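You operate a simulated robot arm through the tools that you are given. There is no shell and no other tool. Be economical: measure what you need, move in short steps, check, and stop when the job is done.

Carry out the task below with a simulated robot arm. There is one attempt and no reset: what you move stays moved.

Task
Take the blue filter cartridge from the tall carton and put it on the top of the black cabinet.

Only the result counts: the job must be done as asked and must still hold three seconds after the hand-in. Knocking over, shifting, dropping, spilling or breaking anything else fails it.

Robot
A 7-joint arm with a two-finger parallel gripper on a trunk, on a base that drives. Base frame: it is fixed to the floor where the robot stands at the start and does not move with it; the origin is under the middle of the robot, x ahead of it, y to its left, z up. Units: m, degrees, N and s.
With the tool pointing down near the work surface it reaches from about 0.1 to 0.58 m from the robot's upright axis, wherever it stands. Its first joint turns from -115.0 to 115.0 degrees. Places, roughly: top of the black cabinet [-0.1, -1.2, 0.9]. Payload 3.91 kg.
Tool frame: the origin (TCP) lies between the finger pads and is the grasp point; the fingertips stand 0.03 m ahead of it; z points along the fingers, y is the line along which they close. The gripper opens to 0.11 m. The fingers are 0.02 m wide and 0.01 m thick; the gripper's body (0.048 by 0.112 m) begins 0.055 m behind the TCP.
Orientation is told as [roll, pitch, yaw] about the base's x, y, z axes, in that order, counted from this pose: with the fingers straight down and closing along the base's y, the tool's x points along the base's -x, its y along +y and its z along -z.

Tools
- The arm moves only by the tool arm_command. Its argument "plan" is text: rows parted by semicolons, each of 7 numbers parted by spaces: the shift along the base's x, y, z in m, then the turn, a rotation vector about the base's x, y, z in degrees, then the gripper command, from -1 (fully open) to 1 (shut), values between in proportion. In form: dx dy dz ax ay az hand; .... A call has 1 to 8 rows; each row shifts and turns the commanded pose from where the row before left it. Rows are played at 5 a second. More than 0.05 m and 8.6 degrees between two rows, or a gripper value outside its range, and nothing of the call is played. A pose out of reach is approached as far as the arm can. The call stops where the force on the tool passes 40 N (or 10 N more than at its start, if that is more) or the arm is blocked; 0.2 s more then pass. Each finger travels about 0.108 m/s and halts on what it meets, pressing with about 39 N; the grip force reading is that of the motor and also rises with nothing between the fingers. The clock runs only during rows and for 0.2 s after the last one: add rows that do not move to give the fingers time. It gives the time, the measured TCP pose, the force on the tool (base axes), the opening and the grip force at its end, in the units of the frame above (readings bear some noise).
- Cameras (640 x 400 px; columns grow to the right, rows downward): "scene" is now at [-0.0186, 0.0798, 1.3685]; the picture's right is [-0.86, -0.51, 0.00], its down [-0.34, 0.57, -0.75] and it looks along [0.39, -0.64, -0.66] (base axes); focal length 242 px, centre (320, 200). "wrist" rides on the gripper at [0.072, 0.017, -0.103] in the tool frame; the picture's right is [-0.23, 0.97, 0.00], its down [-0.76, -0.18, -0.62] and it looks along [-0.61, -0.14, 0.78] (tool axes); focal length 222 px, centre (320, 200). There is no depth. A picture from a camera that has moved, and an enlarged one, comes with that camera's place and axes in the base frame and with its lens.
- camera(camera): a new picture of that camera. It takes no simulated time.
- lift_body(by): slides the trunk up (or, below 0, down) by that many m; the arm and the scene camera ride with it, the base frame stays. It gives what a move gives, with no picture.
- roll_base(legs): drives the robot by 1 to 6 legs, each [ahead, turn to the left] in m and degrees, along the robot's own axes; the way and the turn of a leg run together, so that a leg with both is an arc; at most 1.5 m and 180 degrees a leg. The arm and the cameras ride along, it lands a little off, and it stops where it bumps. It gives what a move gives.
- turn_head(pan, tilt): turns the head with the scene camera to pan (to the left, within 155 degrees either way) and tilt (down, from -29 to 69), counted from straight ahead of the robot. It gives what a move gives.
- zoom(camera, box): a new picture of the part [left, top, right, bottom] of that camera's present view, enlarged. It takes no simulated time.
- close_job(): hands the job in; it is judged then, once.

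Go step by step. Nothing tells you exact positions but the pictures and the camera data: compare them with the known pose of the tool, close in by small moves and look again before you grip or let go. The budget is 120 turns and 82 pictures, counting those below and the enlarged ones. Unless the task says otherwise, let go and move clear before handing in, and close with one line.

The tools are called after ">>>" by a JSON object that holds its "method" and its "body". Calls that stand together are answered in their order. arm_command: Moves the arm, as the interface text tells. Its arguments: {"type":"object","properties":{"plan":{"type":"string"}},"required":["plan"]} The other tools are called the same way: lift_body (by) slides the trunk up or down; roll_base (legs) drives the base; turn_head (pan, tilt) turns the head that bears the scene camera; camera (camera) takes a picture; zoom (camera, box) takes an enlarged picture of a part of a camera's view; close_job () hands the job in.

At the start:

```text
time: 0.0
ee_pos: [0.2314, -0.409, 1.1573]
tool_rot: [0.0, -0.1, 0.0]
contact_force: [0.9, -0.1, 1.0]
gripper_width: 0.11
gripper_force: 0.1
trunk travel left (down, up): [-0.475, 0.515]
robot x, y, heading: [-0.0029, 0.0024, -0.2]
head pan, tilt: [-59.1, 41.3]
```

scene: 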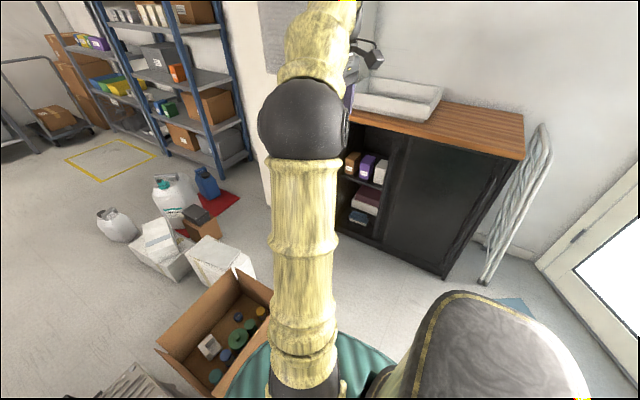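
wrist: 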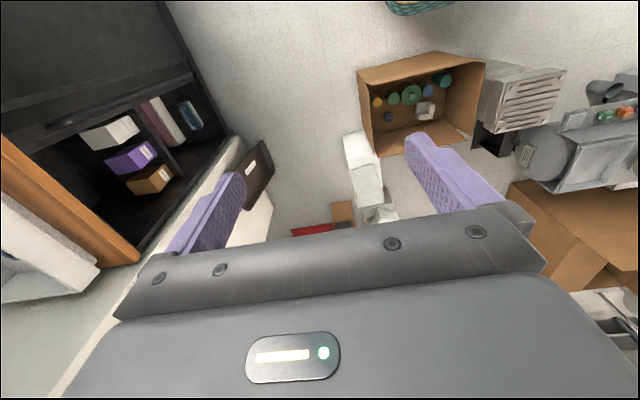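

I see an open carton ahead of the robot with several round items, and the black cabinet with a wooden top to the right. I'll look closer at the carton.

>>> {"method": "turn_head", "body": {"pan": -5, "tilt": 60}}

>>> {"method": "zoom", "body": {"camera": "wrist", "box": [340, 40, 500, 160]}}

>>> {"method": "camera", "body": {"camera": "scene"}}

```text
time: 1.2
ee_pos: [0.232, -0.4082, 1.1569]
tool_rot: [-0.1, 0.0, 0.0]
contact_force: [-0.5, 0.1, 0.3]
gripper_width: 0.1102
gripper_force: 0.1
trunk travel left (down, up): [-0.475, 0.515]
robot x, y, heading: [-0.0016, 0.0026, 0.1]
head pan, tilt: [-5.0, 60.0]
```

```text
3.33 times, centred on (420, 100) of wrist
camera zoom: at [0.1596, -0.3908, 1.2614], right [0.23, 0.97, 0.0], down [0.76, -0.18, 0.62], along [0.61, -0.14, -0.78], focal length 740 px, centre (-13, 533)
```

zoom: 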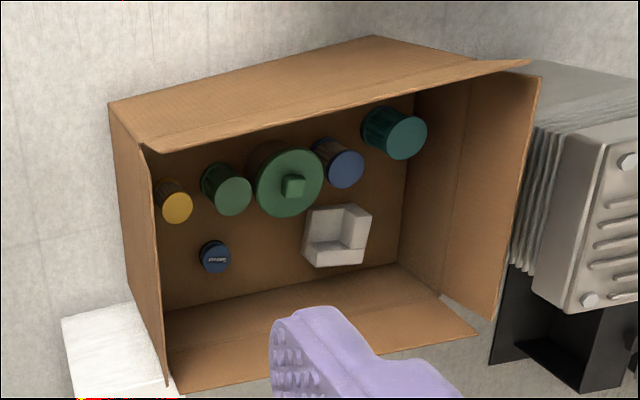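

```text
78 pictures are left
camera scene: at [0.0047, 0.1461, 1.3437], right [-0.09, -1.0, 0.0], down [-0.86, 0.08, -0.5], along [0.5, -0.04, -0.87], focal length 242 px, centre (320, 200)
```

scene: 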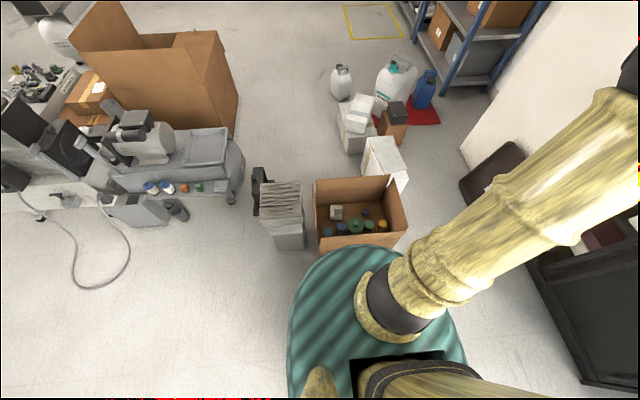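

There are two cartons: one right ahead and a larger one to the front left. I'll zoom in on both before deciding.

>>> {"method": "zoom", "body": {"camera": "scene", "box": [300, 165, 420, 255]}}

>>> {"method": "zoom", "body": {"camera": "scene", "box": [0, 0, 260, 220]}}

```text
4.44 times, centred on (360, 210) of scene
camera zoom: at [0.0047, 0.1461, 1.3437], right [-0.09, -1.0, 0.0], down [-0.86, 0.08, -0.5], along [0.5, -0.04, -0.87], focal length 1077 px, centre (142, 156)
```

zoom: 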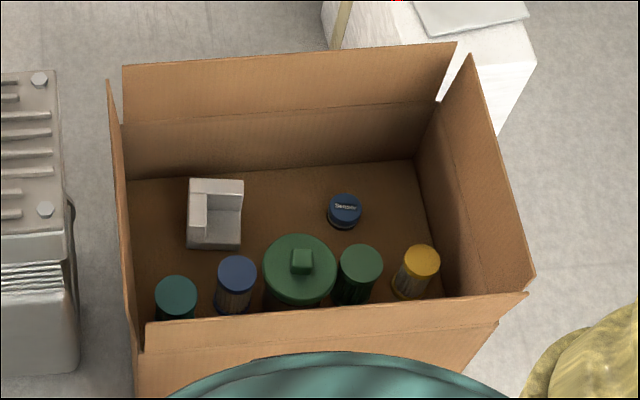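

```text
1.82 times, centred on (130, 110) of scene
camera zoom: at [0.0047, 0.1461, 1.3437], right [-0.09, -1.0, 0.0], down [-0.86, 0.08, -0.5], along [0.5, -0.04, -0.87], focal length 441 px, centre (666, 364)
```

zoom: 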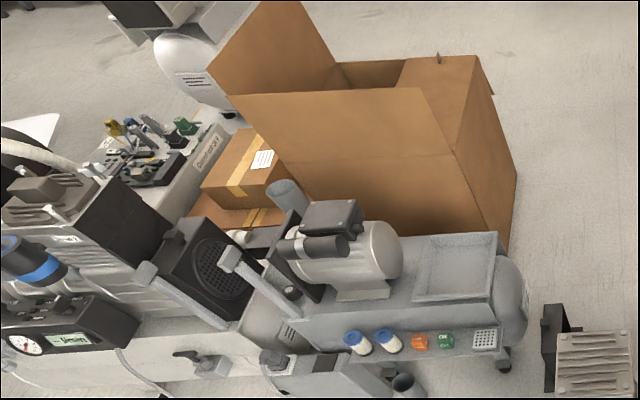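

The pleated blue cartridge stands in the near carton at about (0.48, 0.00), with its cap top at z≈0.24. The dark blue tin in front of it is something else. I'll bring the hand over the carton, still high up.

>>> {"method": "arm_command", "body": {"plan": "0.02 0.04 0 0 0 0 -1;0.02 0.04 0 0 0 0 -1;0.02 0.04 0 0 0 0 -1;0.02 0.04 0 0 0 0 -1;0.02 0.04 0 0 0 0 -1;0.02 0.04 0 0 0 0 -1;0.02 0.04 0 0 0 0 -1;0.02 0.04 0 0 0 0 -1"}}

>>> {"method": "arm_command", "body": {"plan": "0.02 0.04 0 0 0 8 -1;0.02 0.04 0 0 0 8 -1;0.01 0.008 0 0 0 8 -1;0 0 0 0 0 8 -1;0 0 0 0 0 8 -1;0 0 0 0 0 8 -1;0 0 0 0 0 8 -1;0 0 0 0 0 8 -1"}}

>>> {"method": "camera", "body": {"camera": "wrist"}}

```text
time: 3.0
ee_pos: [0.3919, -0.0897, 1.1584]
tool_rot: [-0.1, 0.0, 0.1]
contact_force: [0.5, 0.4, 0.1]
gripper_width: 0.1101
gripper_force: 0.0
trunk travel left (down, up): [-0.475, 0.515]
robot x, y, heading: [-0.0066, 0.0028, -0.1]
head pan, tilt: [-5.0, 60.0]
```

```text
time: 4.8
ee_pos: [0.4418, 0.0002, 1.1569]
tool_rot: [0.0, 0.0, 64.2]
contact_force: [0.2, 1.1, -0.4]
gripper_width: 0.1102
gripper_force: 0.1
trunk travel left (down, up): [-0.475, 0.515]
robot x, y, heading: [-0.002, 0.0011, -0.1]
head pan, tilt: [-5.0, 60.0]
```

```text
75 pictures are left
camera wrist: at [0.3956, -0.0574, 1.261], right [-0.78, 0.63, 0.0], down [0.49, 0.61, 0.62], along [0.39, 0.48, -0.78], focal length 222 px, centre (320, 200)
```

wrist: 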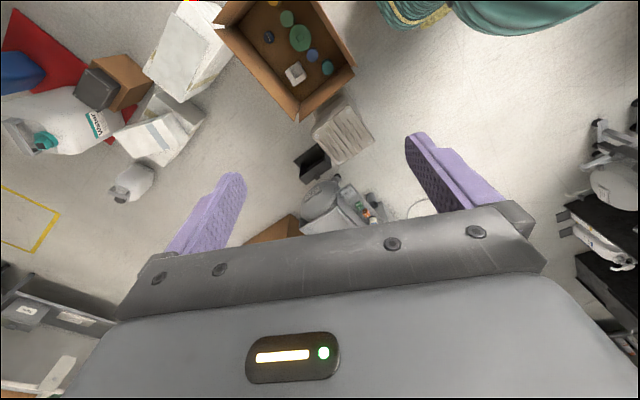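

The cartridge position agrees. I'll zoom in straight down to measure the gap to the near wall.

>>> {"method": "zoom", "body": {"camera": "wrist", "box": [210, 0, 370, 130]}}

```text
3.08 times, centred on (290, 65) of wrist
camera zoom: at [0.3956, -0.0574, 1.261], right [-0.78, 0.63, 0.0], down [0.49, 0.61, 0.62], along [0.39, 0.48, -0.78], focal length 684 px, centre (412, 615)
```

zoom: 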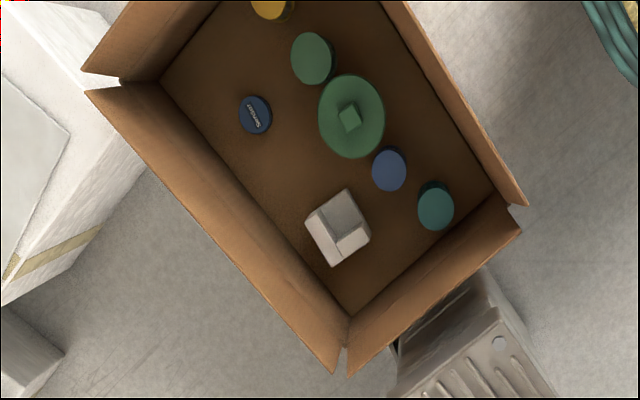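

There is about 0.09 m between the cartridge and the near wall, which is enough to close along x. I'll finish the yaw, move over the cartridge and lower the trunk.

>>> {"method": "arm_command", "body": {"plan": "0.015 0 0 0 0 8 -1;0.015 -0.003 0 0 0 8 -1;0.01 0 0 0 0 8 -1;0 0 0 0 0 2 -1;0 0 0 0 0 0 -1"}}

>>> {"method": "lift_body", "body": {"by": -0.47}}

>>> {"method": "camera", "body": {"camera": "wrist"}}

>>> {"method": "camera", "body": {"camera": "scene"}}

```text
time: 6.0
ee_pos: [0.4825, -0.0027, 1.1584]
tool_rot: [-0.1, 0.0, 90.1]
contact_force: [-0.6, -0.2, 0.2]
gripper_width: 0.11
gripper_force: 0.1
trunk travel left (down, up): [-0.475, 0.515]
robot x, y, heading: [0.0011, 0.0042, 0.1]
head pan, tilt: [-5.0, 60.0]
```

```text
refused: -0.47 is not a number from -0.4 to 0.4
```

```text
73 pictures are left
camera wrist: at [0.4656, -0.0752, 1.2614], right [-0.97, 0.23, 0.0], down [0.18, 0.76, 0.62], along [0.14, 0.61, -0.78], focal length 222 px, centre (320, 200)
```

wrist: 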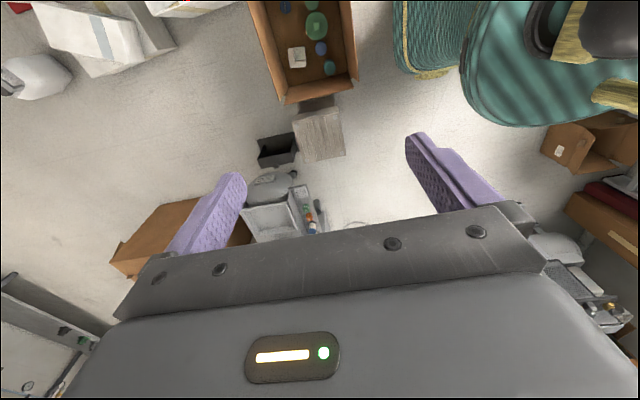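

```text
72 pictures are left
camera scene: at [0.0046, 0.1463, 1.3437], right [-0.09, -1.0, 0.0], down [-0.86, 0.08, -0.5], along [0.5, -0.04, -0.87], focal length 242 px, centre (320, 200)
```

scene: 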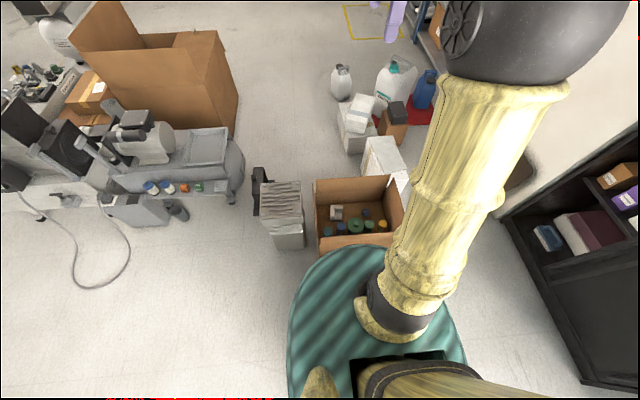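

The hand is over the cartridge. I'll lower the trunk in two steps.

>>> {"method": "lift_body", "body": {"by": -0.4}}

>>> {"method": "camera", "body": {"camera": "wrist"}}

>>> {"method": "camera", "body": {"camera": "scene"}}

```text
time: 9.9
ee_pos: [0.4828, -0.0024, 0.7569]
tool_rot: [0.0, 0.1, 90.1]
contact_force: [0.4, 0.0, -0.7]
gripper_width: 0.1102
gripper_force: 0.0
trunk travel left (down, up): [-0.075, 0.915]
robot x, y, heading: [0.0051, 0.0021, -0.0]
head pan, tilt: [-5.0, 60.0]
```

```text
71 pictures are left
camera wrist: at [0.4655, -0.0751, 0.8614], right [-0.97, 0.23, 0.0], down [0.18, 0.76, 0.62], along [0.14, 0.61, -0.78], focal length 222 px, centre (320, 200)
```

wrist: 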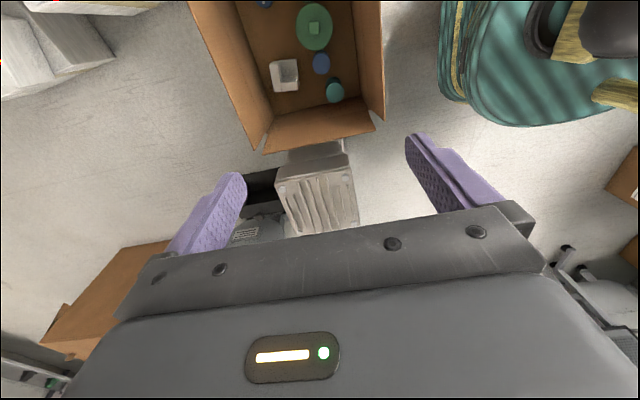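

```text
70 pictures are left
camera scene: at [0.0046, 0.1462, 0.9437], right [-0.09, -1.0, 0.0], down [-0.86, 0.08, -0.5], along [0.5, -0.04, -0.87], focal length 242 px, centre (320, 200)
```

scene: 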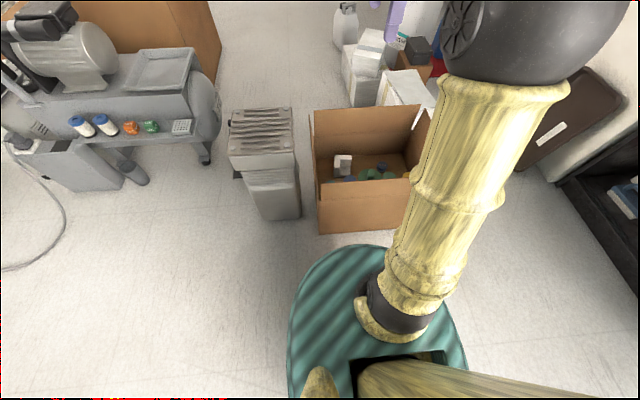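

The cartridge is at about (0.479, 0.001) with its top at z≈0.235. I'll shift slightly and come down to roughly z=0.38, still above the cap.

>>> {"method": "lift_body", "body": {"by": -0.07}}

>>> {"method": "arm_command", "body": {"plan": "-0.003 0.004 -0.04 0 0 0 -1;0 0 -0.04 0 0 0 -1;0 0 -0.04 0 0 0 -1;0 0 -0.04 0 0 0 -1;0 0 -0.04 0 0 0 -1;0 0 -0.04 0 0 0 -1;0 0 -0.04 0 0 0 -1;0 0 -0.02 0 0 0 -1"}}

>>> {"method": "camera", "body": {"camera": "wrist"}}

>>> {"method": "camera", "body": {"camera": "scene"}}

```text
time: 10.9
ee_pos: [0.4829, -0.0034, 0.6872]
tool_rot: [0.1, 0.0, 90.0]
contact_force: [-0.6, -0.7, 0.5]
gripper_width: 0.1102
gripper_force: 0.0
trunk travel left (down, up): [-0.005, 0.985]
robot x, y, heading: [-0.0015, 0.0014, 0.0]
head pan, tilt: [-5.0, 60.0]
```

```text
time: 12.7
ee_pos: [0.4803, -0.0004, 0.3871]
tool_rot: [0.0, 0.1, 90.1]
contact_force: [0.0, -0.2, 0.1]
gripper_width: 0.1101
gripper_force: 0.0
trunk travel left (down, up): [-0.005, 0.985]
robot x, y, heading: [0.0005, 0.0026, -0.2]
head pan, tilt: [-5.0, 60.0]
```

```text
69 pictures are left
camera wrist: at [0.4627, -0.072, 0.4907], right [-0.97, 0.23, 0.0], down [0.18, 0.76, 0.62], along [0.14, 0.61, -0.78], focal length 222 px, centre (320, 200)
```

wrist: 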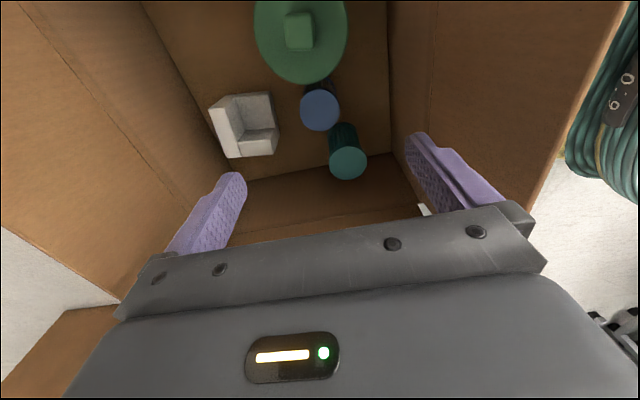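

```text
68 pictures are left
camera scene: at [0.0046, 0.1462, 0.8737], right [-0.09, -1.0, 0.0], down [-0.86, 0.08, -0.5], along [0.5, -0.04, -0.87], focal length 242 px, centre (320, 200)
```

scene: 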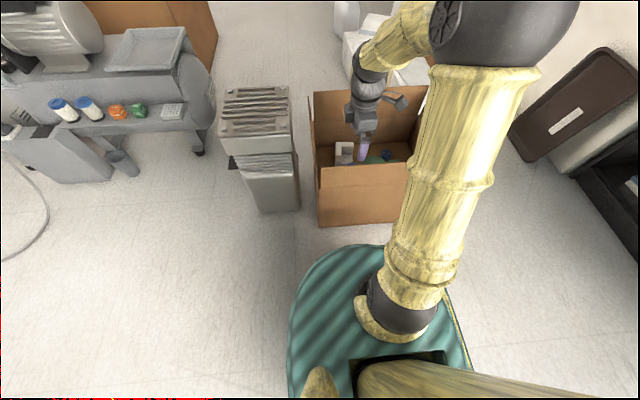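

Refined: the cartridge is at (0.479, 0.000), its top at z≈0.24 and it is about 0.043 m wide. The white block ends near x≈0.545, so I'll narrow the opening to about 0.075 m, go down to z≈0.265 and check.

>>> {"method": "arm_command", "body": {"plan": "-0.001 0 0 0 0 0 -0.36;0 0 -0.03 0 0 0 -0.36;0 0 -0.03 0 0 0 -0.36;0 0 -0.03 0 0 0 -0.36;0 0 -0.03 0 0 0 -0.36;0 0 0 0 0 0 -0.36"}}

>>> {"method": "camera", "body": {"camera": "wrist"}}

>>> {"method": "zoom", "body": {"camera": "scene", "box": [300, 70, 440, 230]}}

```text
time: 14.1
ee_pos: [0.4768, -0.0007, 0.2679]
tool_rot: [0.0, 0.0, 90.0]
contact_force: [0.3, 0.6, -0.2]
gripper_width: 0.0751
gripper_force: 0.1
trunk travel left (down, up): [-0.005, 0.985]
robot x, y, heading: [0.0002, -0.0026, -0.3]
head pan, tilt: [-5.0, 60.0]
```

```text
67 pictures are left
camera wrist: at [0.4598, -0.0719, 0.3725], right [-0.97, 0.23, 0.0], down [0.18, 0.76, 0.62], along [0.14, 0.61, -0.78], focal length 222 px, centre (320, 200)
```

wrist: 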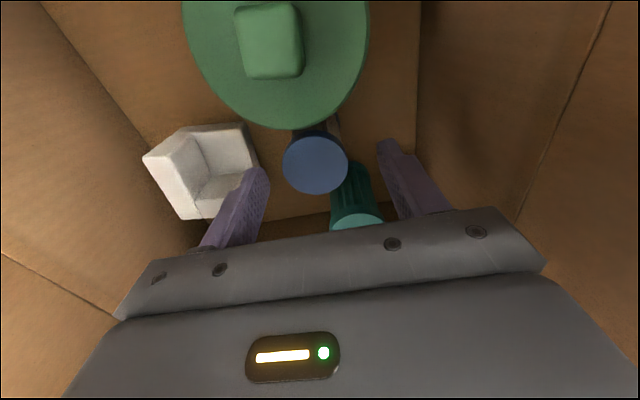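

```text
2.50 times, centred on (370, 150) of scene
camera zoom: at [0.0046, 0.1462, 0.8737], right [-0.09, -1.0, 0.0], down [-0.86, 0.08, -0.5], along [0.5, -0.04, -0.87], focal length 606 px, centre (195, 325)
```

zoom: 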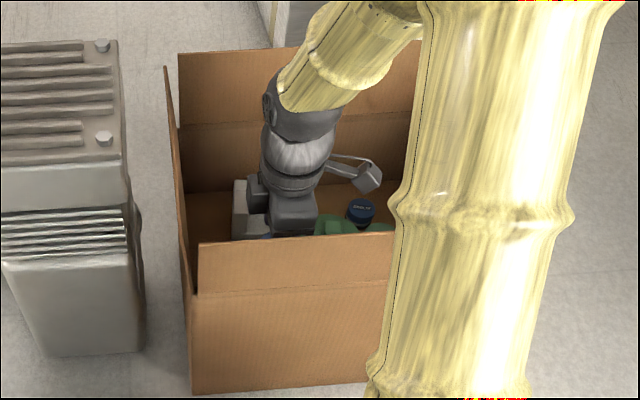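

The cap is centred between the fingers and the green disc's edge is clear of them. I'll go down to z≈0.213 and close.

>>> {"method": "arm_command", "body": {"plan": "0.002 0.001 -0.02 0 0 0 -0.36;0 0 -0.02 0 0 0 -0.36;0 0 -0.015 0 0 0 -0.36;0 0 0 0 0 0 -0.36"}}

>>> {"method": "camera", "body": {"camera": "wrist"}}

```text
time: 15.1
ee_pos: [0.4795, 0.0021, 0.2123]
tool_rot: [0.0, 0.0, 90.0]
contact_force: [0.1, -0.3, 0.1]
gripper_width: 0.0748
gripper_force: 0.0
trunk travel left (down, up): [-0.005, 0.985]
robot x, y, heading: [0.0022, 0.0013, 0.2]
head pan, tilt: [-5.0, 60.0]
```

```text
65 pictures are left
camera wrist: at [0.4629, -0.0701, 0.3169], right [-0.97, 0.23, 0.0], down [0.18, 0.76, 0.62], along [0.14, 0.61, -0.78], focal length 222 px, centre (320, 200)
```

wrist: 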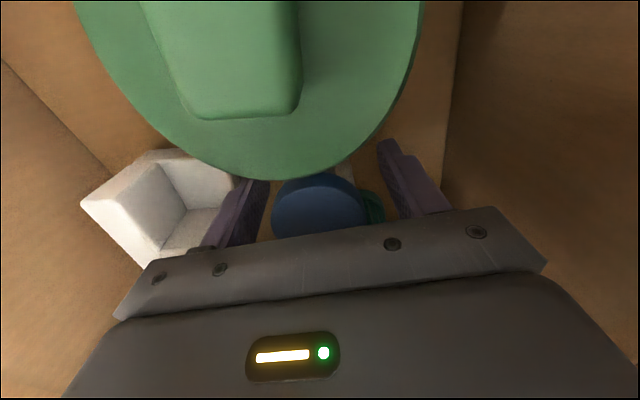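

The fingers straddle the cap with no contact. Closing now.

>>> {"method": "arm_command", "body": {"plan": "0 0 0 0 0 0 0.2;0 0 0 0 0 0 0.6;0 0 0 0 0 0 1;0 0 0 0 0 0 1;0 0 0 0 0 0 1"}}

>>> {"method": "camera", "body": {"camera": "wrist"}}

```text
time: 16.3
ee_pos: [0.4789, 0.0026, 0.2127]
tool_rot: [0.0, 0.0, 90.0]
contact_force: [0.1, -0.1, 0.3]
gripper_width: 0.0405
gripper_force: 39.3
trunk travel left (down, up): [-0.005, 0.985]
robot x, y, heading: [-0.0016, -0.0014, -0.0]
head pan, tilt: [-5.0, 60.0]
```

```text
64 pictures are left
camera wrist: at [0.4629, -0.0701, 0.3171], right [-0.97, 0.23, 0.0], down [0.18, 0.76, 0.62], along [0.14, 0.61, -0.78], focal length 222 px, centre (320, 200)
```

wrist: 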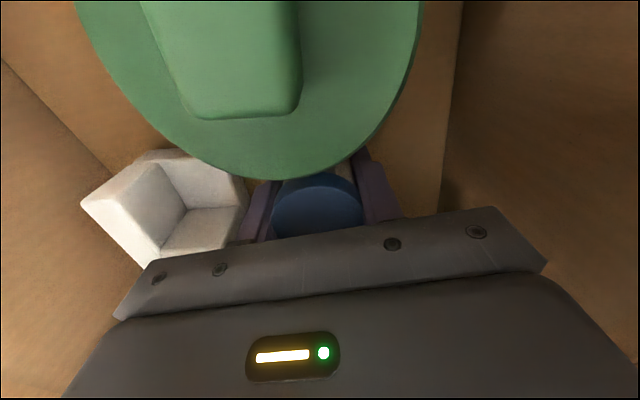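

Gripped at 0.0405 m. I'll lift straight up, slowly at first.

>>> {"method": "arm_command", "body": {"plan": "0 0 0.01 0 0 0 1;0 0 0.015 0 0 0 1;0 0 0.02 0 0 0 1;0 0 0.03 0 0 0 1;0 0 0.03 0 0 0 1;0 0 0.03 0 0 0 1;0 0 0 0 0 0 1"}}

>>> {"method": "camera", "body": {"camera": "wrist"}}

```text
time: 17.9
ee_pos: [0.4798, 0.002, 0.3482]
tool_rot: [0.0, 0.1, 90.0]
contact_force: [-0.8, 0.4, -1.9]
gripper_width: 0.0402
gripper_force: 39.3
trunk travel left (down, up): [-0.005, 0.985]
robot x, y, heading: [0.0022, 0.0036, 0.1]
head pan, tilt: [-5.0, 60.0]
```

```text
63 pictures are left
camera wrist: at [0.4626, -0.0701, 0.452], right [-0.97, 0.23, 0.0], down [0.18, 0.76, 0.62], along [0.14, 0.61, -0.78], focal length 222 px, centre (320, 200)
```

wrist: 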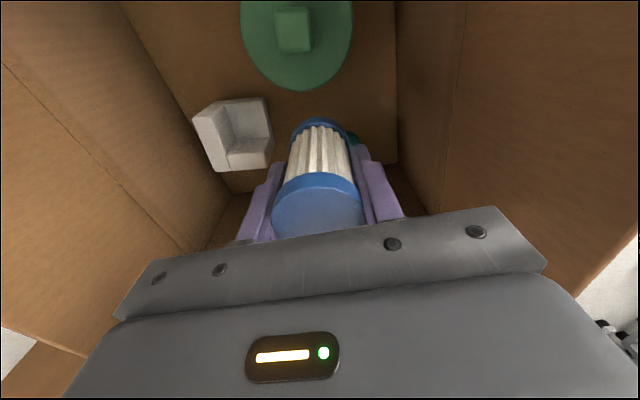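

The cartridge hangs firmly in the hand with its bottom about 0.105 m below the TCP. I'll raise the trunk and look towards the cabinet.

>>> {"method": "lift_body", "body": {"by": 0.4}}

>>> {"method": "lift_body", "body": {"by": 0.4}}

>>> {"method": "turn_head", "body": {"pan": -92, "tilt": 35}}

>>> {"method": "camera", "body": {"camera": "scene"}}

>>> {"method": "camera", "body": {"camera": "wrist"}}

```text
time: 21.8
ee_pos: [0.4792, 0.0015, 0.7476]
tool_rot: [0.1, 0.0, 89.9]
contact_force: [0.3, 0.1, -1.0]
gripper_width: 0.0407
gripper_force: 39.3
trunk travel left (down, up): [-0.405, 0.585]
robot x, y, heading: [0.0023, -0.0004, 0.3]
head pan, tilt: [-5.0, 60.0]
```

```text
time: 25.6
ee_pos: [0.4807, 0.0026, 1.1474]
tool_rot: [0.0, 0.0, 90.0]
contact_force: [-0.9, 0.6, -0.7]
gripper_width: 0.0404
gripper_force: 39.2
trunk travel left (down, up): [-0.805, 0.185]
robot x, y, heading: [-0.0016, -0.0024, -0.2]
head pan, tilt: [-5.0, 60.0]
```

```text
time: 27.2
ee_pos: [0.4798, 0.0025, 1.1477]
tool_rot: [0.0, 0.0, 90.0]
contact_force: [0.3, -0.7, -0.9]
gripper_width: 0.0403
gripper_force: 39.1
trunk travel left (down, up): [-0.805, 0.185]
robot x, y, heading: [0.0008, 0.0019, -0.1]
head pan, tilt: [-92.0, 35.0]
```

```text
62 pictures are left
camera scene: at [-0.0645, 0.064, 1.708], right [-1.0, 0.03, 0.0], down [0.02, 0.57, -0.82], along [-0.03, -0.82, -0.57], focal length 242 px, centre (320, 200)
```

scene: 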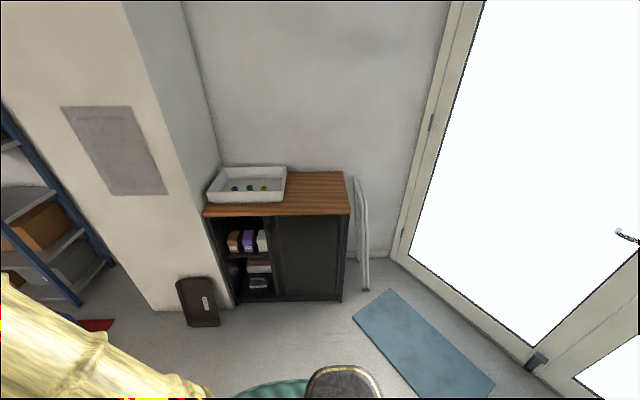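

```text
61 pictures are left
camera wrist: at [0.4628, -0.07, 1.2516], right [-0.97, 0.23, 0.0], down [0.18, 0.76, 0.62], along [0.14, 0.61, -0.78], focal length 222 px, centre (320, 200)
```

wrist: 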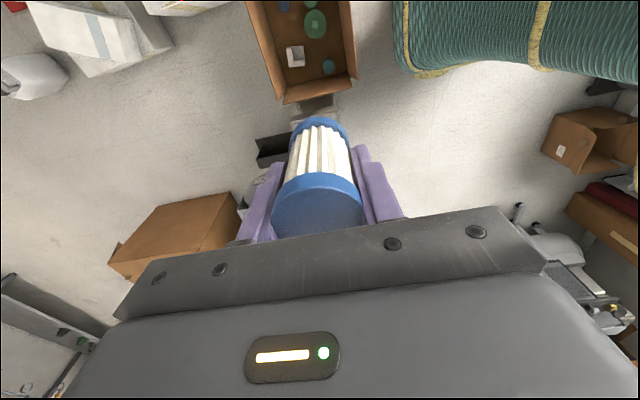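

The cabinet top spans roughly x −0.28..0.51, y −0.97..−1.44, and its right half is free (x < 0.09). Before driving I'll check the space around the base.

>>> {"method": "turn_head", "body": {"pan": -30, "tilt": 69}}

>>> {"method": "camera", "body": {"camera": "scene"}}

>>> {"method": "turn_head", "body": {"pan": -150, "tilt": 60}}

>>> {"method": "camera", "body": {"camera": "scene"}}

```text
time: 28.5
ee_pos: [0.4793, 0.0022, 1.148]
tool_rot: [0.0, 0.0, 90.0]
contact_force: [0.4, -0.8, -1.7]
gripper_width: 0.0403
gripper_force: 38.8
trunk travel left (down, up): [-0.805, 0.185]
robot x, y, heading: [-0.0002, 0.0018, -0.0]
head pan, tilt: [-30.0, 68.8]
```

```text
60 pictures are left
camera scene: at [-0.0131, 0.124, 1.6643], right [-0.5, -0.87, 0.0], down [-0.81, 0.47, -0.36], along [0.31, -0.18, -0.93], focal length 242 px, centre (320, 200)
```

scene: 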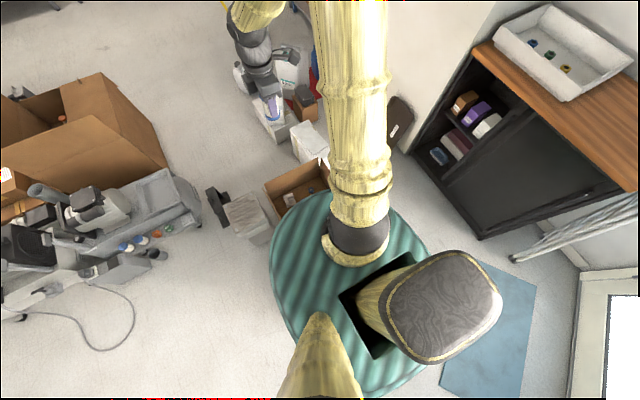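

```text
time: 30.5
ee_pos: [0.4789, 0.0018, 1.1469]
tool_rot: [-0.1, 0.0, 90.0]
contact_force: [0.3, -0.5, -1.2]
gripper_width: 0.0404
gripper_force: 38.8
trunk travel left (down, up): [-0.805, 0.185]
robot x, y, heading: [0.0054, -0.0014, -0.3]
head pan, tilt: [-150.0, 60.0]
```

```text
59 pictures are left
camera scene: at [-0.1192, 0.1187, 1.6737], right [-0.5, 0.87, 0.0], down [0.75, 0.43, -0.5], along [-0.43, -0.25, -0.87], focal length 242 px, centre (320, 200)
```

scene: 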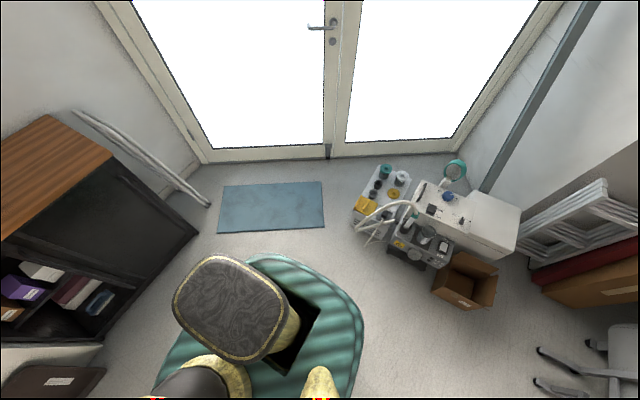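

The rear is clear enough for a short back-up. I also want to check the other carton's contents, to be sure I have the right piece.

>>> {"method": "turn_head", "body": {"pan": 25, "tilt": 45}}

>>> {"method": "camera", "body": {"camera": "scene"}}

```text
time: 33.2
ee_pos: [0.4799, 0.0019, 1.1469]
tool_rot: [0.0, 0.0, 90.0]
contact_force: [-1.1, -0.4, -1.2]
gripper_width: 0.0401
gripper_force: 39.2
trunk travel left (down, up): [-0.805, 0.185]
robot x, y, heading: [-0.0022, -0.0011, -0.1]
head pan, tilt: [25.0, 45.0]
```

```text
58 pictures are left
camera scene: at [0.0122, 0.1864, 1.6932], right [0.42, -0.91, 0.0], down [-0.64, -0.3, -0.71], along [0.64, 0.3, -0.71], focal length 242 px, centre (320, 200)
```

scene: 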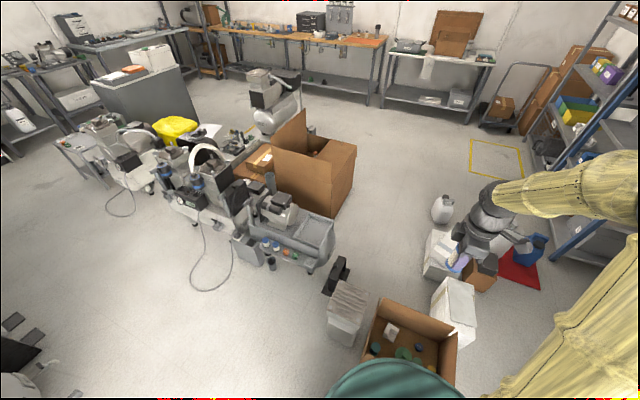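

The farther carton really is taller, so I need to see what it holds.

>>> {"method": "zoom", "body": {"camera": "scene", "box": [220, 100, 380, 280]}}

>>> {"method": "lift_body", "body": {"by": 0.18}}

>>> {"method": "zoom", "body": {"camera": "scene", "box": [220, 100, 380, 280]}}

```text
2.22 times, centred on (300, 190) of scene
camera zoom: at [0.0122, 0.1864, 1.6932], right [0.42, -0.91, 0.0], down [-0.64, -0.3, -0.71], along [0.64, 0.3, -0.71], focal length 538 px, centre (364, 222)
```

zoom: 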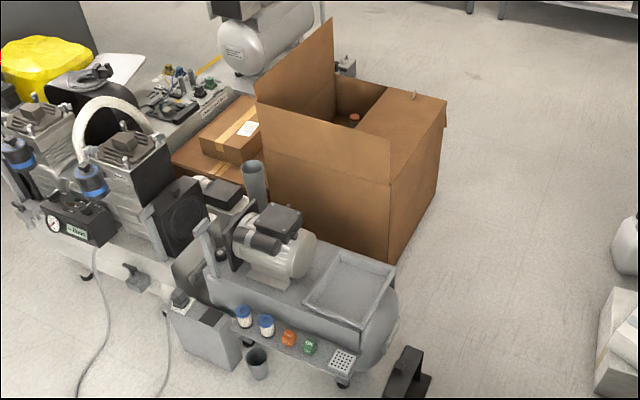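

```text
time: 35.2
ee_pos: [0.4798, 0.0009, 1.328]
tool_rot: [0.0, 0.0, 90.1]
contact_force: [-0.3, 0.2, -0.6]
gripper_width: 0.0404
gripper_force: 38.8
trunk travel left (down, up): [-0.985, 0.005]
robot x, y, heading: [-0.0021, -0.0005, 0.1]
head pan, tilt: [25.0, 45.0]
```

```text
2.22 times, centred on (300, 190) of scene
camera zoom: at [0.0123, 0.1865, 1.8731], right [0.42, -0.91, 0.0], down [-0.64, -0.3, -0.71], along [0.64, 0.3, -0.71], focal length 538 px, centre (364, 222)
```

zoom: 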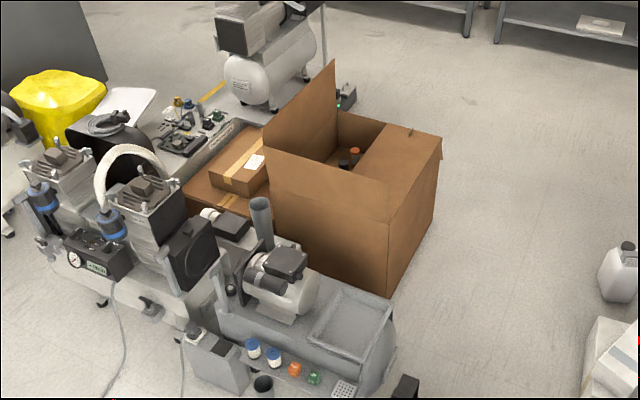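

The farther carton also holds small items (an orange and a dark cap are visible), and it is the taller one. So I need a proper look inside it. I'll raise the arm and use the wrist camera.

>>> {"method": "arm_command", "body": {"plan": "0 0.036 0.03 0 0 -6 1;0 0.036 0.03 0 0 -6 1;0 0.036 0.03 0 0 -6 1;0 0.036 0.03 0 0 -6 1;0 0.036 0.03 0 0 -6 1;0 0.036 0.03 0 0 -6 1;0 0.036 0.03 0 0 -6 1;0 0.03 0.03 0 0 -6 1"}}

>>> {"method": "camera", "body": {"camera": "wrist"}}

```text
time: 37.0
ee_pos: [0.48, 0.2856, 1.5668]
tool_rot: [0.0, 0.1, 42.0]
contact_force: [0.5, -0.3, -1.1]
gripper_width: 0.0404
gripper_force: 39.3
trunk travel left (down, up): [-0.985, 0.005]
robot x, y, heading: [-0.0014, 0.0005, -0.2]
head pan, tilt: [25.0, 45.0]
```

```text
55 pictures are left
camera wrist: at [0.4154, 0.2504, 1.6714], right [-0.48, 0.88, 0.0], down [0.69, 0.38, 0.62], along [0.55, 0.3, -0.78], focal length 222 px, centre (320, 200)
```

wrist: 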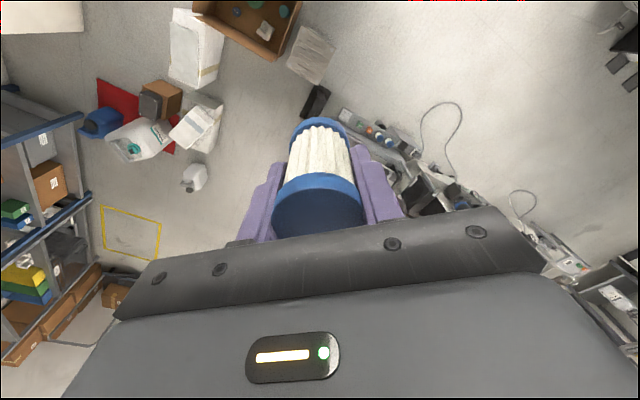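

The gripper blocks the view from this angle. Turning back to yaw 90 should put the carton at the left of the picture.

>>> {"method": "arm_command", "body": {"plan": "0.005 0.005 0 0 0 8 1;0.005 0.005 0 0 0 8 1;0.005 0.005 0 0 0 8 1;0 0 0 0 0 8 1;0 0 0 0 0 8 1;0 0 0 0 0 8 1"}}

>>> {"method": "camera", "body": {"camera": "wrist"}}

>>> {"method": "zoom", "body": {"camera": "wrist", "box": [100, 120, 270, 260]}}

```text
time: 38.4
ee_pos: [0.4947, 0.2992, 1.5671]
tool_rot: [0.0, -0.1, 90.1]
contact_force: [-0.8, 0.9, -0.7]
gripper_width: 0.0402
gripper_force: 39.3
trunk travel left (down, up): [-0.985, 0.005]
robot x, y, heading: [0.0018, 0.0034, 0.3]
head pan, tilt: [25.0, 45.0]
```

```text
54 pictures are left
camera wrist: at [0.4784, 0.2271, 1.6713], right [-0.97, 0.22, 0.0], down [0.18, 0.76, 0.62], along [0.14, 0.61, -0.78], focal length 222 px, centre (320, 200)
```

wrist: 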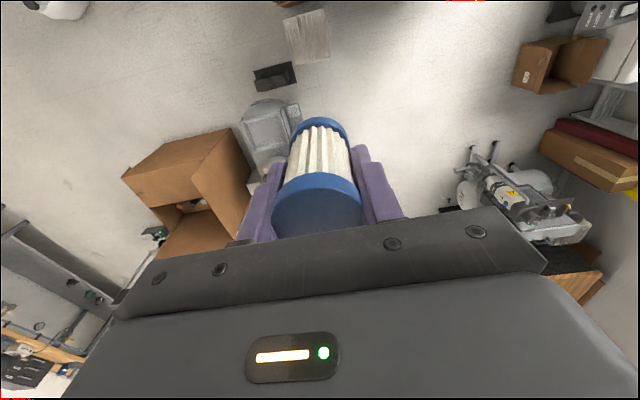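

```text
2.86 times, centred on (185, 190) of wrist
camera zoom: at [0.4784, 0.2271, 1.6713], right [-0.97, 0.22, 0.0], down [0.18, 0.76, 0.62], along [0.14, 0.61, -0.78], focal length 635 px, centre (706, 229)
```

zoom: 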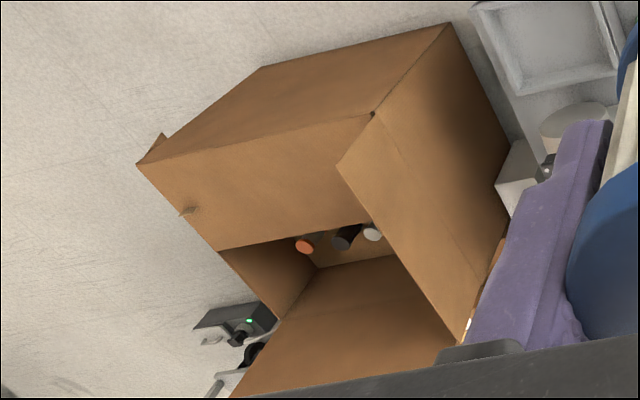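

The farther carton holds only orange, black and white pieces as far as I can see, and machines close it off from the robot. The near, high-walled carton has the only pleated blue cartridge, so I'll carry on with the one I hold. The arm goes back to the front and I'll back up slightly.

>>> {"method": "arm_command", "body": {"plan": "-0.005 -0.037 -0.03 0 0 0 1;-0.005 -0.037 -0.03 0 0 0 1;-0.005 -0.037 -0.03 0 0 0 1;0 -0.037 -0.03 0 0 0 1;0 -0.037 -0.03 0 0 0 1;0 -0.037 -0.03 0 0 0 1;0 -0.037 -0.03 0 0 0 1;0 -0.037 -0.03 0 0 0 1"}}

>>> {"method": "roll_base", "body": {"legs": [[-0.1, 0]]}}

>>> {"method": "roll_base", "body": {"legs": [[0, -90]]}}

>>> {"method": "turn_head", "body": {"pan": -5, "tilt": 50}}

>>> {"method": "camera", "body": {"camera": "scene"}}

```text
time: 40.2
ee_pos: [0.4795, -0.0015, 1.3266]
tool_rot: [0.0, 0.0, 90.1]
contact_force: [-0.1, 0.2, -1.3]
gripper_width: 0.0402
gripper_force: 38.9
trunk travel left (down, up): [-0.985, 0.005]
robot x, y, heading: [0.0009, 0.0027, 0.1]
head pan, tilt: [25.0, 45.0]
```

```text
time: 41.3
ee_pos: [0.3753, -0.0001, 1.3274]
tool_rot: [-0.1, 0.0, 90.0]
contact_force: [-0.3, 0.3, -1.4]
gripper_width: 0.0404
gripper_force: 38.7
trunk travel left (down, up): [-0.985, 0.005]
robot x, y, heading: [-0.102, 0.0019, -0.2]
head pan, tilt: [25.0, 45.0]
```

```text
time: 45.4
ee_pos: [-0.0724, -0.477, 1.3277]
tool_rot: [0.0, -0.1, 3.4]
contact_force: [0.4, -0.4, -0.4]
gripper_width: 0.0403
gripper_force: 38.6
trunk travel left (down, up): [-0.985, 0.005]
robot x, y, heading: [-0.0994, 0.0004, -86.5]
head pan, tilt: [25.0, 45.0]
```

```text
time: 46.4
ee_pos: [-0.0718, -0.4767, 1.327]
tool_rot: [0.1, -0.1, 3.4]
contact_force: [0.0, -0.4, -1.6]
gripper_width: 0.0406
gripper_force: 38.9
trunk travel left (down, up): [-0.985, 0.005]
robot x, y, heading: [-0.0985, -0.0018, -86.6]
head pan, tilt: [-5.0, 50.0]
```

```text
52 pictures are left
camera scene: at [0.0448, -0.0097, 1.8663], right [-1.0, 0.03, 0.0], down [0.02, 0.77, -0.64], along [-0.02, -0.64, -0.77], focal length 242 px, centre (320, 200)
```

scene: 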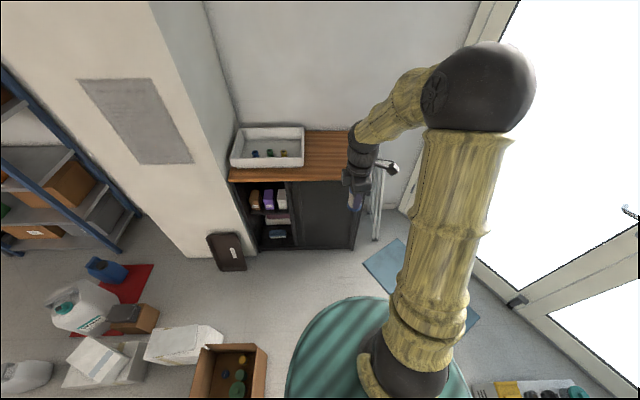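

The cabinet top at z≈0.9 is confirmed by a second view, and the free area is centred near x≈−0.08. I'll square up and drive 0.45 m ahead.

>>> {"method": "roll_base", "body": {"legs": [[0, -3.4], [0.45, 0]]}}

>>> {"method": "turn_head", "body": {"pan": -5, "tilt": 65}}

>>> {"method": "camera", "body": {"camera": "scene"}}

>>> {"method": "camera", "body": {"camera": "wrist"}}

```text
time: 49.5
ee_pos: [-0.1038, -0.9284, 1.3271]
tool_rot: [0.0, 0.0, -0.2]
contact_force: [-0.4, -0.5, -0.7]
gripper_width: 0.0403
gripper_force: 38.4
trunk travel left (down, up): [-0.985, 0.005]
robot x, y, heading: [-0.103, -0.4517, -90.2]
head pan, tilt: [-5.0, 50.0]
```

```text
time: 50.3
ee_pos: [-0.103, -0.9282, 1.327]
tool_rot: [0.1, -0.1, -0.2]
contact_force: [0.8, 0.8, -2.1]
gripper_width: 0.0404
gripper_force: 39.2
trunk travel left (down, up): [-0.985, 0.005]
robot x, y, heading: [-0.104, -0.4469, -90.3]
head pan, tilt: [-5.0, 65.0]
```

```text
51 pictures are left
camera scene: at [0.0438, -0.4525, 1.8482], right [-1.0, 0.09, 0.0], down [0.08, 0.9, -0.42], along [-0.04, -0.42, -0.91], focal length 242 px, centre (320, 200)
```

scene: 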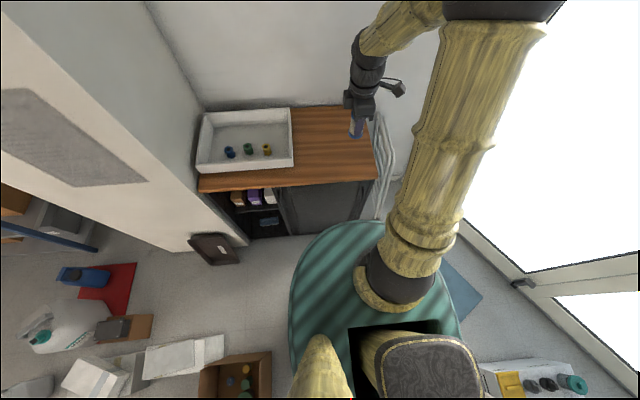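

```text
50 pictures are left
camera wrist: at [-0.1751, -0.9105, 1.4313], right [0.23, 0.97, 0.0], down [0.76, -0.18, 0.62], along [0.61, -0.14, -0.78], focal length 222 px, centre (320, 200)
```

wrist: 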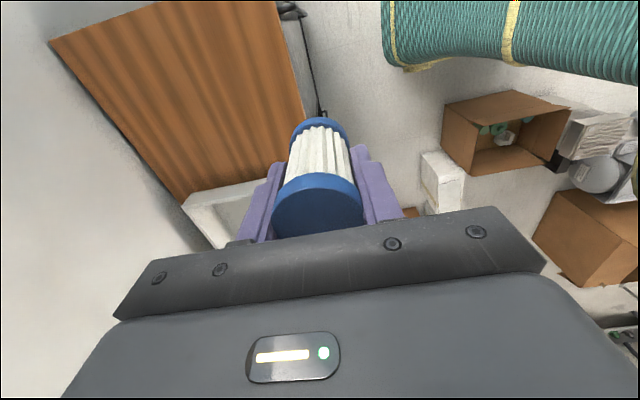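

The front edge is at y≈−0.97 and the base reaches at most 0.30 m forward. So I'll drive another 0.13 m, extend the arm 0.07 m and lower the trunk.

>>> {"method": "roll_base", "body": {"legs": [[0.13, 0]]}}

>>> {"method": "arm_command", "body": {"plan": "0.005 -0.035 0 0 0 0 1;0.005 -0.035 0 0 0 0 1;0 0 0 0 0 0 1"}}

>>> {"method": "lift_body", "body": {"by": -0.24}}

>>> {"method": "camera", "body": {"camera": "wrist"}}

>>> {"method": "camera", "body": {"camera": "scene"}}

```text
time: 51.6
ee_pos: [-0.1042, -1.0583, 1.3265]
tool_rot: [0.1, -0.1, -0.3]
contact_force: [-0.5, -0.3, -1.2]
gripper_width: 0.0404
gripper_force: 39.4
trunk travel left (down, up): [-0.985, 0.005]
robot x, y, heading: [-0.1016, -0.5778, -90.5]
head pan, tilt: [-5.0, 65.0]
```

```text
time: 52.4
ee_pos: [-0.0928, -1.1255, 1.328]
tool_rot: [-0.1, -0.1, -0.3]
contact_force: [-0.6, 0.8, -1.2]
gripper_width: 0.0403
gripper_force: 38.9
trunk travel left (down, up): [-0.985, 0.005]
robot x, y, heading: [-0.1027, -0.5768, -90.4]
head pan, tilt: [-5.0, 65.0]
```

```text
time: 54.9
ee_pos: [-0.0939, -1.1272, 1.0866]
tool_rot: [0.0, 0.0, -0.3]
contact_force: [0.0, -0.1, -0.8]
gripper_width: 0.0406
gripper_force: 38.6
trunk travel left (down, up): [-0.745, 0.245]
robot x, y, heading: [-0.1021, -0.5823, -90.6]
head pan, tilt: [-5.0, 65.0]
```

```text
49 pictures are left
camera wrist: at [-0.1659, -1.1092, 1.1906], right [0.23, 0.97, 0.0], down [0.76, -0.18, 0.62], along [0.61, -0.14, -0.78], focal length 222 px, centre (320, 200)
```

wrist: 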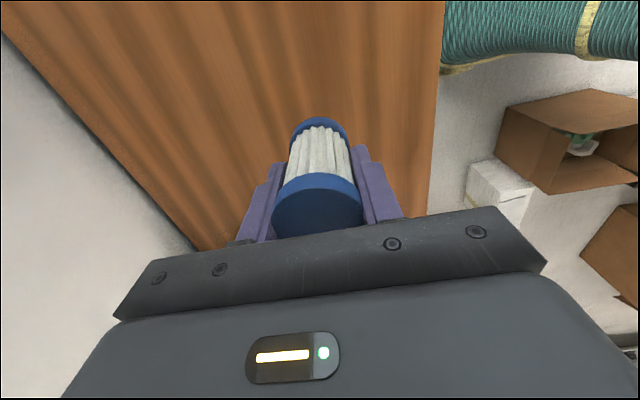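

```text
48 pictures are left
camera scene: at [0.0431, -0.5819, 1.6082], right [-1.0, 0.09, 0.0], down [0.08, 0.9, -0.42], along [-0.04, -0.42, -0.91], focal length 242 px, centre (320, 200)
```

scene: 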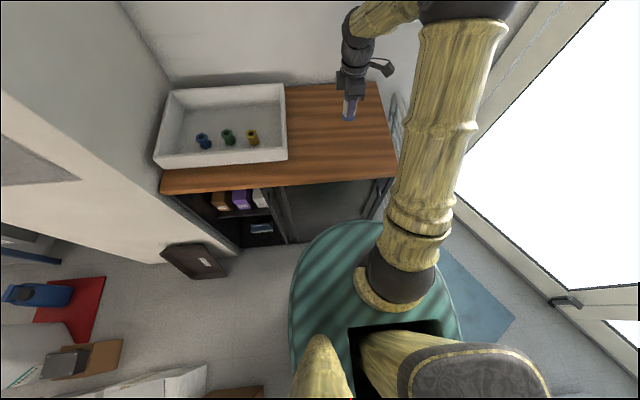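

Good position over the free part of the top; the cartridge's bottom should be at about z≈0.98. I'll lower gently and watch the force.

>>> {"method": "arm_command", "body": {"plan": "0 0 -0.02 0 0 0 1;0 0 -0.02 0 0 0 1;0 0 -0.01 0 0 0 1;0 0 0 0 0 0 1"}}

>>> {"method": "zoom", "body": {"camera": "scene", "box": [280, 60, 420, 160]}}

>>> {"method": "camera", "body": {"camera": "wrist"}}

```text
time: 55.9
ee_pos: [-0.0959, -1.1263, 1.0366]
tool_rot: [0.0, 0.1, -0.2]
contact_force: [-0.2, 0.0, -1.1]
gripper_width: 0.0402
gripper_force: 39.9
trunk travel left (down, up): [-0.745, 0.245]
robot x, y, heading: [-0.1024, -0.5813, -90.5]
head pan, tilt: [-5.0, 65.0]
```

```text
4.00 times, centred on (350, 110) of scene
camera zoom: at [0.0431, -0.5819, 1.6081], right [-1.0, 0.09, 0.0], down [0.08, 0.9, -0.42], along [-0.04, -0.42, -0.91], focal length 969 px, centre (200, 560)
```

zoom: 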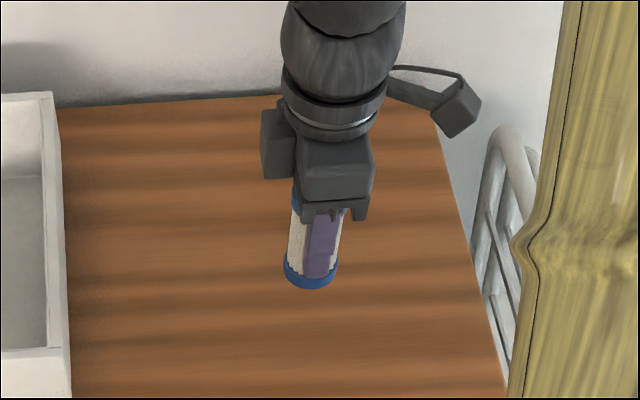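

```text
46 pictures are left
camera wrist: at [-0.1676, -1.1091, 1.1403], right [0.23, 0.97, 0.0], down [0.76, -0.18, 0.62], along [0.61, -0.14, -0.78], focal length 222 px, centre (320, 200)
```

wrist: 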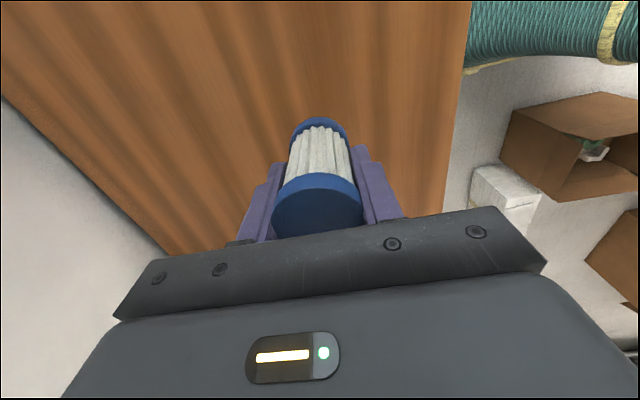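

The scene view puts the bottom about 0.053 m below the TCP, which also fits the carton's inner floor at z=0.16. Contact should come at TCP z≈0.955.

>>> {"method": "arm_command", "body": {"plan": "0 0 -0.02 0 0 0 1;0 0 -0.02 0 0 0 1;0 0 -0.015 0 0 0 1;0 0 -0.01 0 0 0 1;0 0 0 0 0 0 1"}}

>>> {"method": "zoom", "body": {"camera": "scene", "box": [280, 60, 420, 160]}}

```text
time: 57.1
ee_pos: [-0.0934, -1.1264, 0.9713]
tool_rot: [0.0, 0.0, -0.4]
contact_force: [-0.3, 0.2, -0.7]
gripper_width: 0.0403
gripper_force: 39.0
trunk travel left (down, up): [-0.745, 0.245]
robot x, y, heading: [-0.1038, -0.579, -90.7]
head pan, tilt: [-5.0, 65.0]
```

```text
4.00 times, centred on (350, 110) of scene
camera zoom: at [0.0431, -0.5819, 1.6081], right [-1.0, 0.09, 0.0], down [0.08, 0.9, -0.42], along [-0.04, -0.42, -0.91], focal length 969 px, centre (200, 560)
```

zoom: 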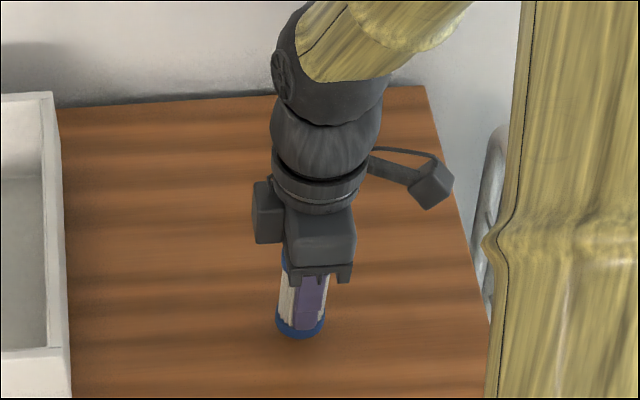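

No contact yet; about 0.015 m to go, in fine steps.

>>> {"method": "arm_command", "body": {"plan": "0 0 -0.005 0 0 0 1;0 0 -0.004 0 0 0 1;0 0 -0.003 0 0 0 1;0 0 0 0 0 0 1"}}

```text
time: 58.1
ee_pos: [-0.0934, -1.1281, 0.9597]
tool_rot: [0.0, 0.0, -0.3]
contact_force: [-0.3, -0.7, -0.6]
gripper_width: 0.0402
gripper_force: 39.2
trunk travel left (down, up): [-0.745, 0.245]
robot x, y, heading: [-0.1034, -0.578, -90.2]
head pan, tilt: [-5.0, 65.0]
```

>>> {"method": "arm_command", "body": {"plan": "0 0 -0.002 0 0 0 1;0 0 -0.002 0 0 0 1;0 0 -0.002 0 0 0 1;0 0 0 0 0 0 1"}}

>>> {"method": "zoom", "body": {"camera": "scene", "box": [310, 90, 390, 160]}}

```text
time: 59.1
ee_pos: [-0.0935, -1.1269, 0.9541]
tool_rot: [0.0, 0.0, -0.2]
contact_force: [0.4, 1.0, -1.1]
gripper_width: 0.0403
gripper_force: 39.1
trunk travel left (down, up): [-0.745, 0.245]
robot x, y, heading: [-0.1013, -0.5779, -90.3]
head pan, tilt: [-5.0, 65.0]
```

```text
5.71 times, centred on (350, 125) of scene
camera zoom: at [0.0431, -0.582, 1.6081], right [-1.0, 0.09, 0.0], down [0.08, 0.9, -0.42], along [-0.04, -0.42, -0.91], focal length 1385 px, centre (149, 629)
```

zoom: 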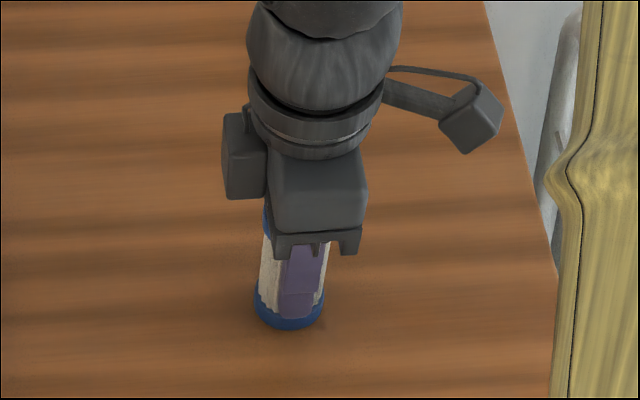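

Very close: the bottom is at about z≈0.90. A few more fine steps.

>>> {"method": "arm_command", "body": {"plan": "0 0 -0.002 0 0 0 1;0 0 -0.002 0 0 0 1;0 0 0 0 0 0 1"}}

>>> {"method": "arm_command", "body": {"plan": "0 0 -0.002 0 0 0 1;0 0 0 0 0 0 1"}}

```text
time: 59.9
ee_pos: [-0.0922, -1.1271, 0.9516]
tool_rot: [-0.3, -0.1, -0.3]
contact_force: [-0.6, -4.1, 35.8]
gripper_width: 0.0394
gripper_force: 38.8
trunk travel left (down, up): [-0.745, 0.245]
robot x, y, heading: [-0.1034, -0.5778, -90.3]
head pan, tilt: [-5.0, 65.0]
```

```text
time: 60.5
ee_pos: [-0.0932, -1.1257, 0.9491]
tool_rot: [-0.2, 0.0, -0.3]
contact_force: [0.5, -5.2, 34.3]
gripper_width: 0.0403
gripper_force: 38.8
trunk travel left (down, up): [-0.745, 0.245]
robot x, y, heading: [-0.0999, -0.5818, -90.4]
head pan, tilt: [-5.0, 65.0]
```

It is on the surface, pressing with about 35 N. I'll ease that off by 2 mm and then open slowly.

>>> {"method": "arm_command", "body": {"plan": "0 0 0.002 0 0 0 1;0 0 0 0 0 0 1;0 0 0 0 0 0 0.2;0 0 0 0 0 0 -0.2;0 0 0 0 0 0 -0.6;0 0 0 0 0 0 -0.6"}}

>>> {"method": "camera", "body": {"camera": "wrist"}}

```text
time: 61.9
ee_pos: [-0.0933, -1.1281, 0.9498]
tool_rot: [0.0, 0.0, -0.4]
contact_force: [-0.8, -0.4, -0.2]
gripper_width: 0.0879
gripper_force: 0.1
trunk travel left (down, up): [-0.745, 0.245]
robot x, y, heading: [-0.0996, -0.581, -90.4]
head pan, tilt: [-5.0, 65.0]
```

```text
43 pictures are left
camera wrist: at [-0.1657, -1.1094, 1.0535], right [0.23, 0.97, 0.0], down [0.76, -0.18, 0.62], along [0.61, -0.14, -0.78], focal length 222 px, centre (320, 200)
```

wrist: 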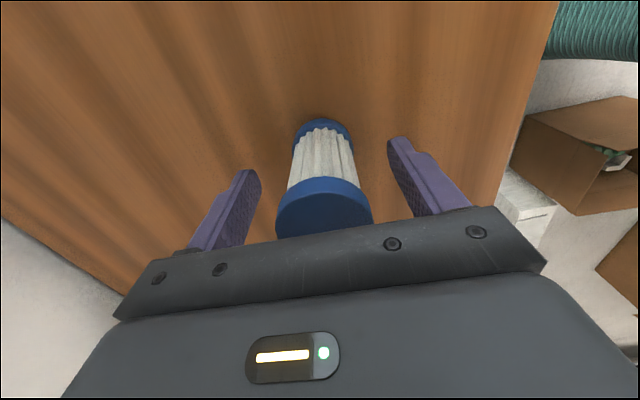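

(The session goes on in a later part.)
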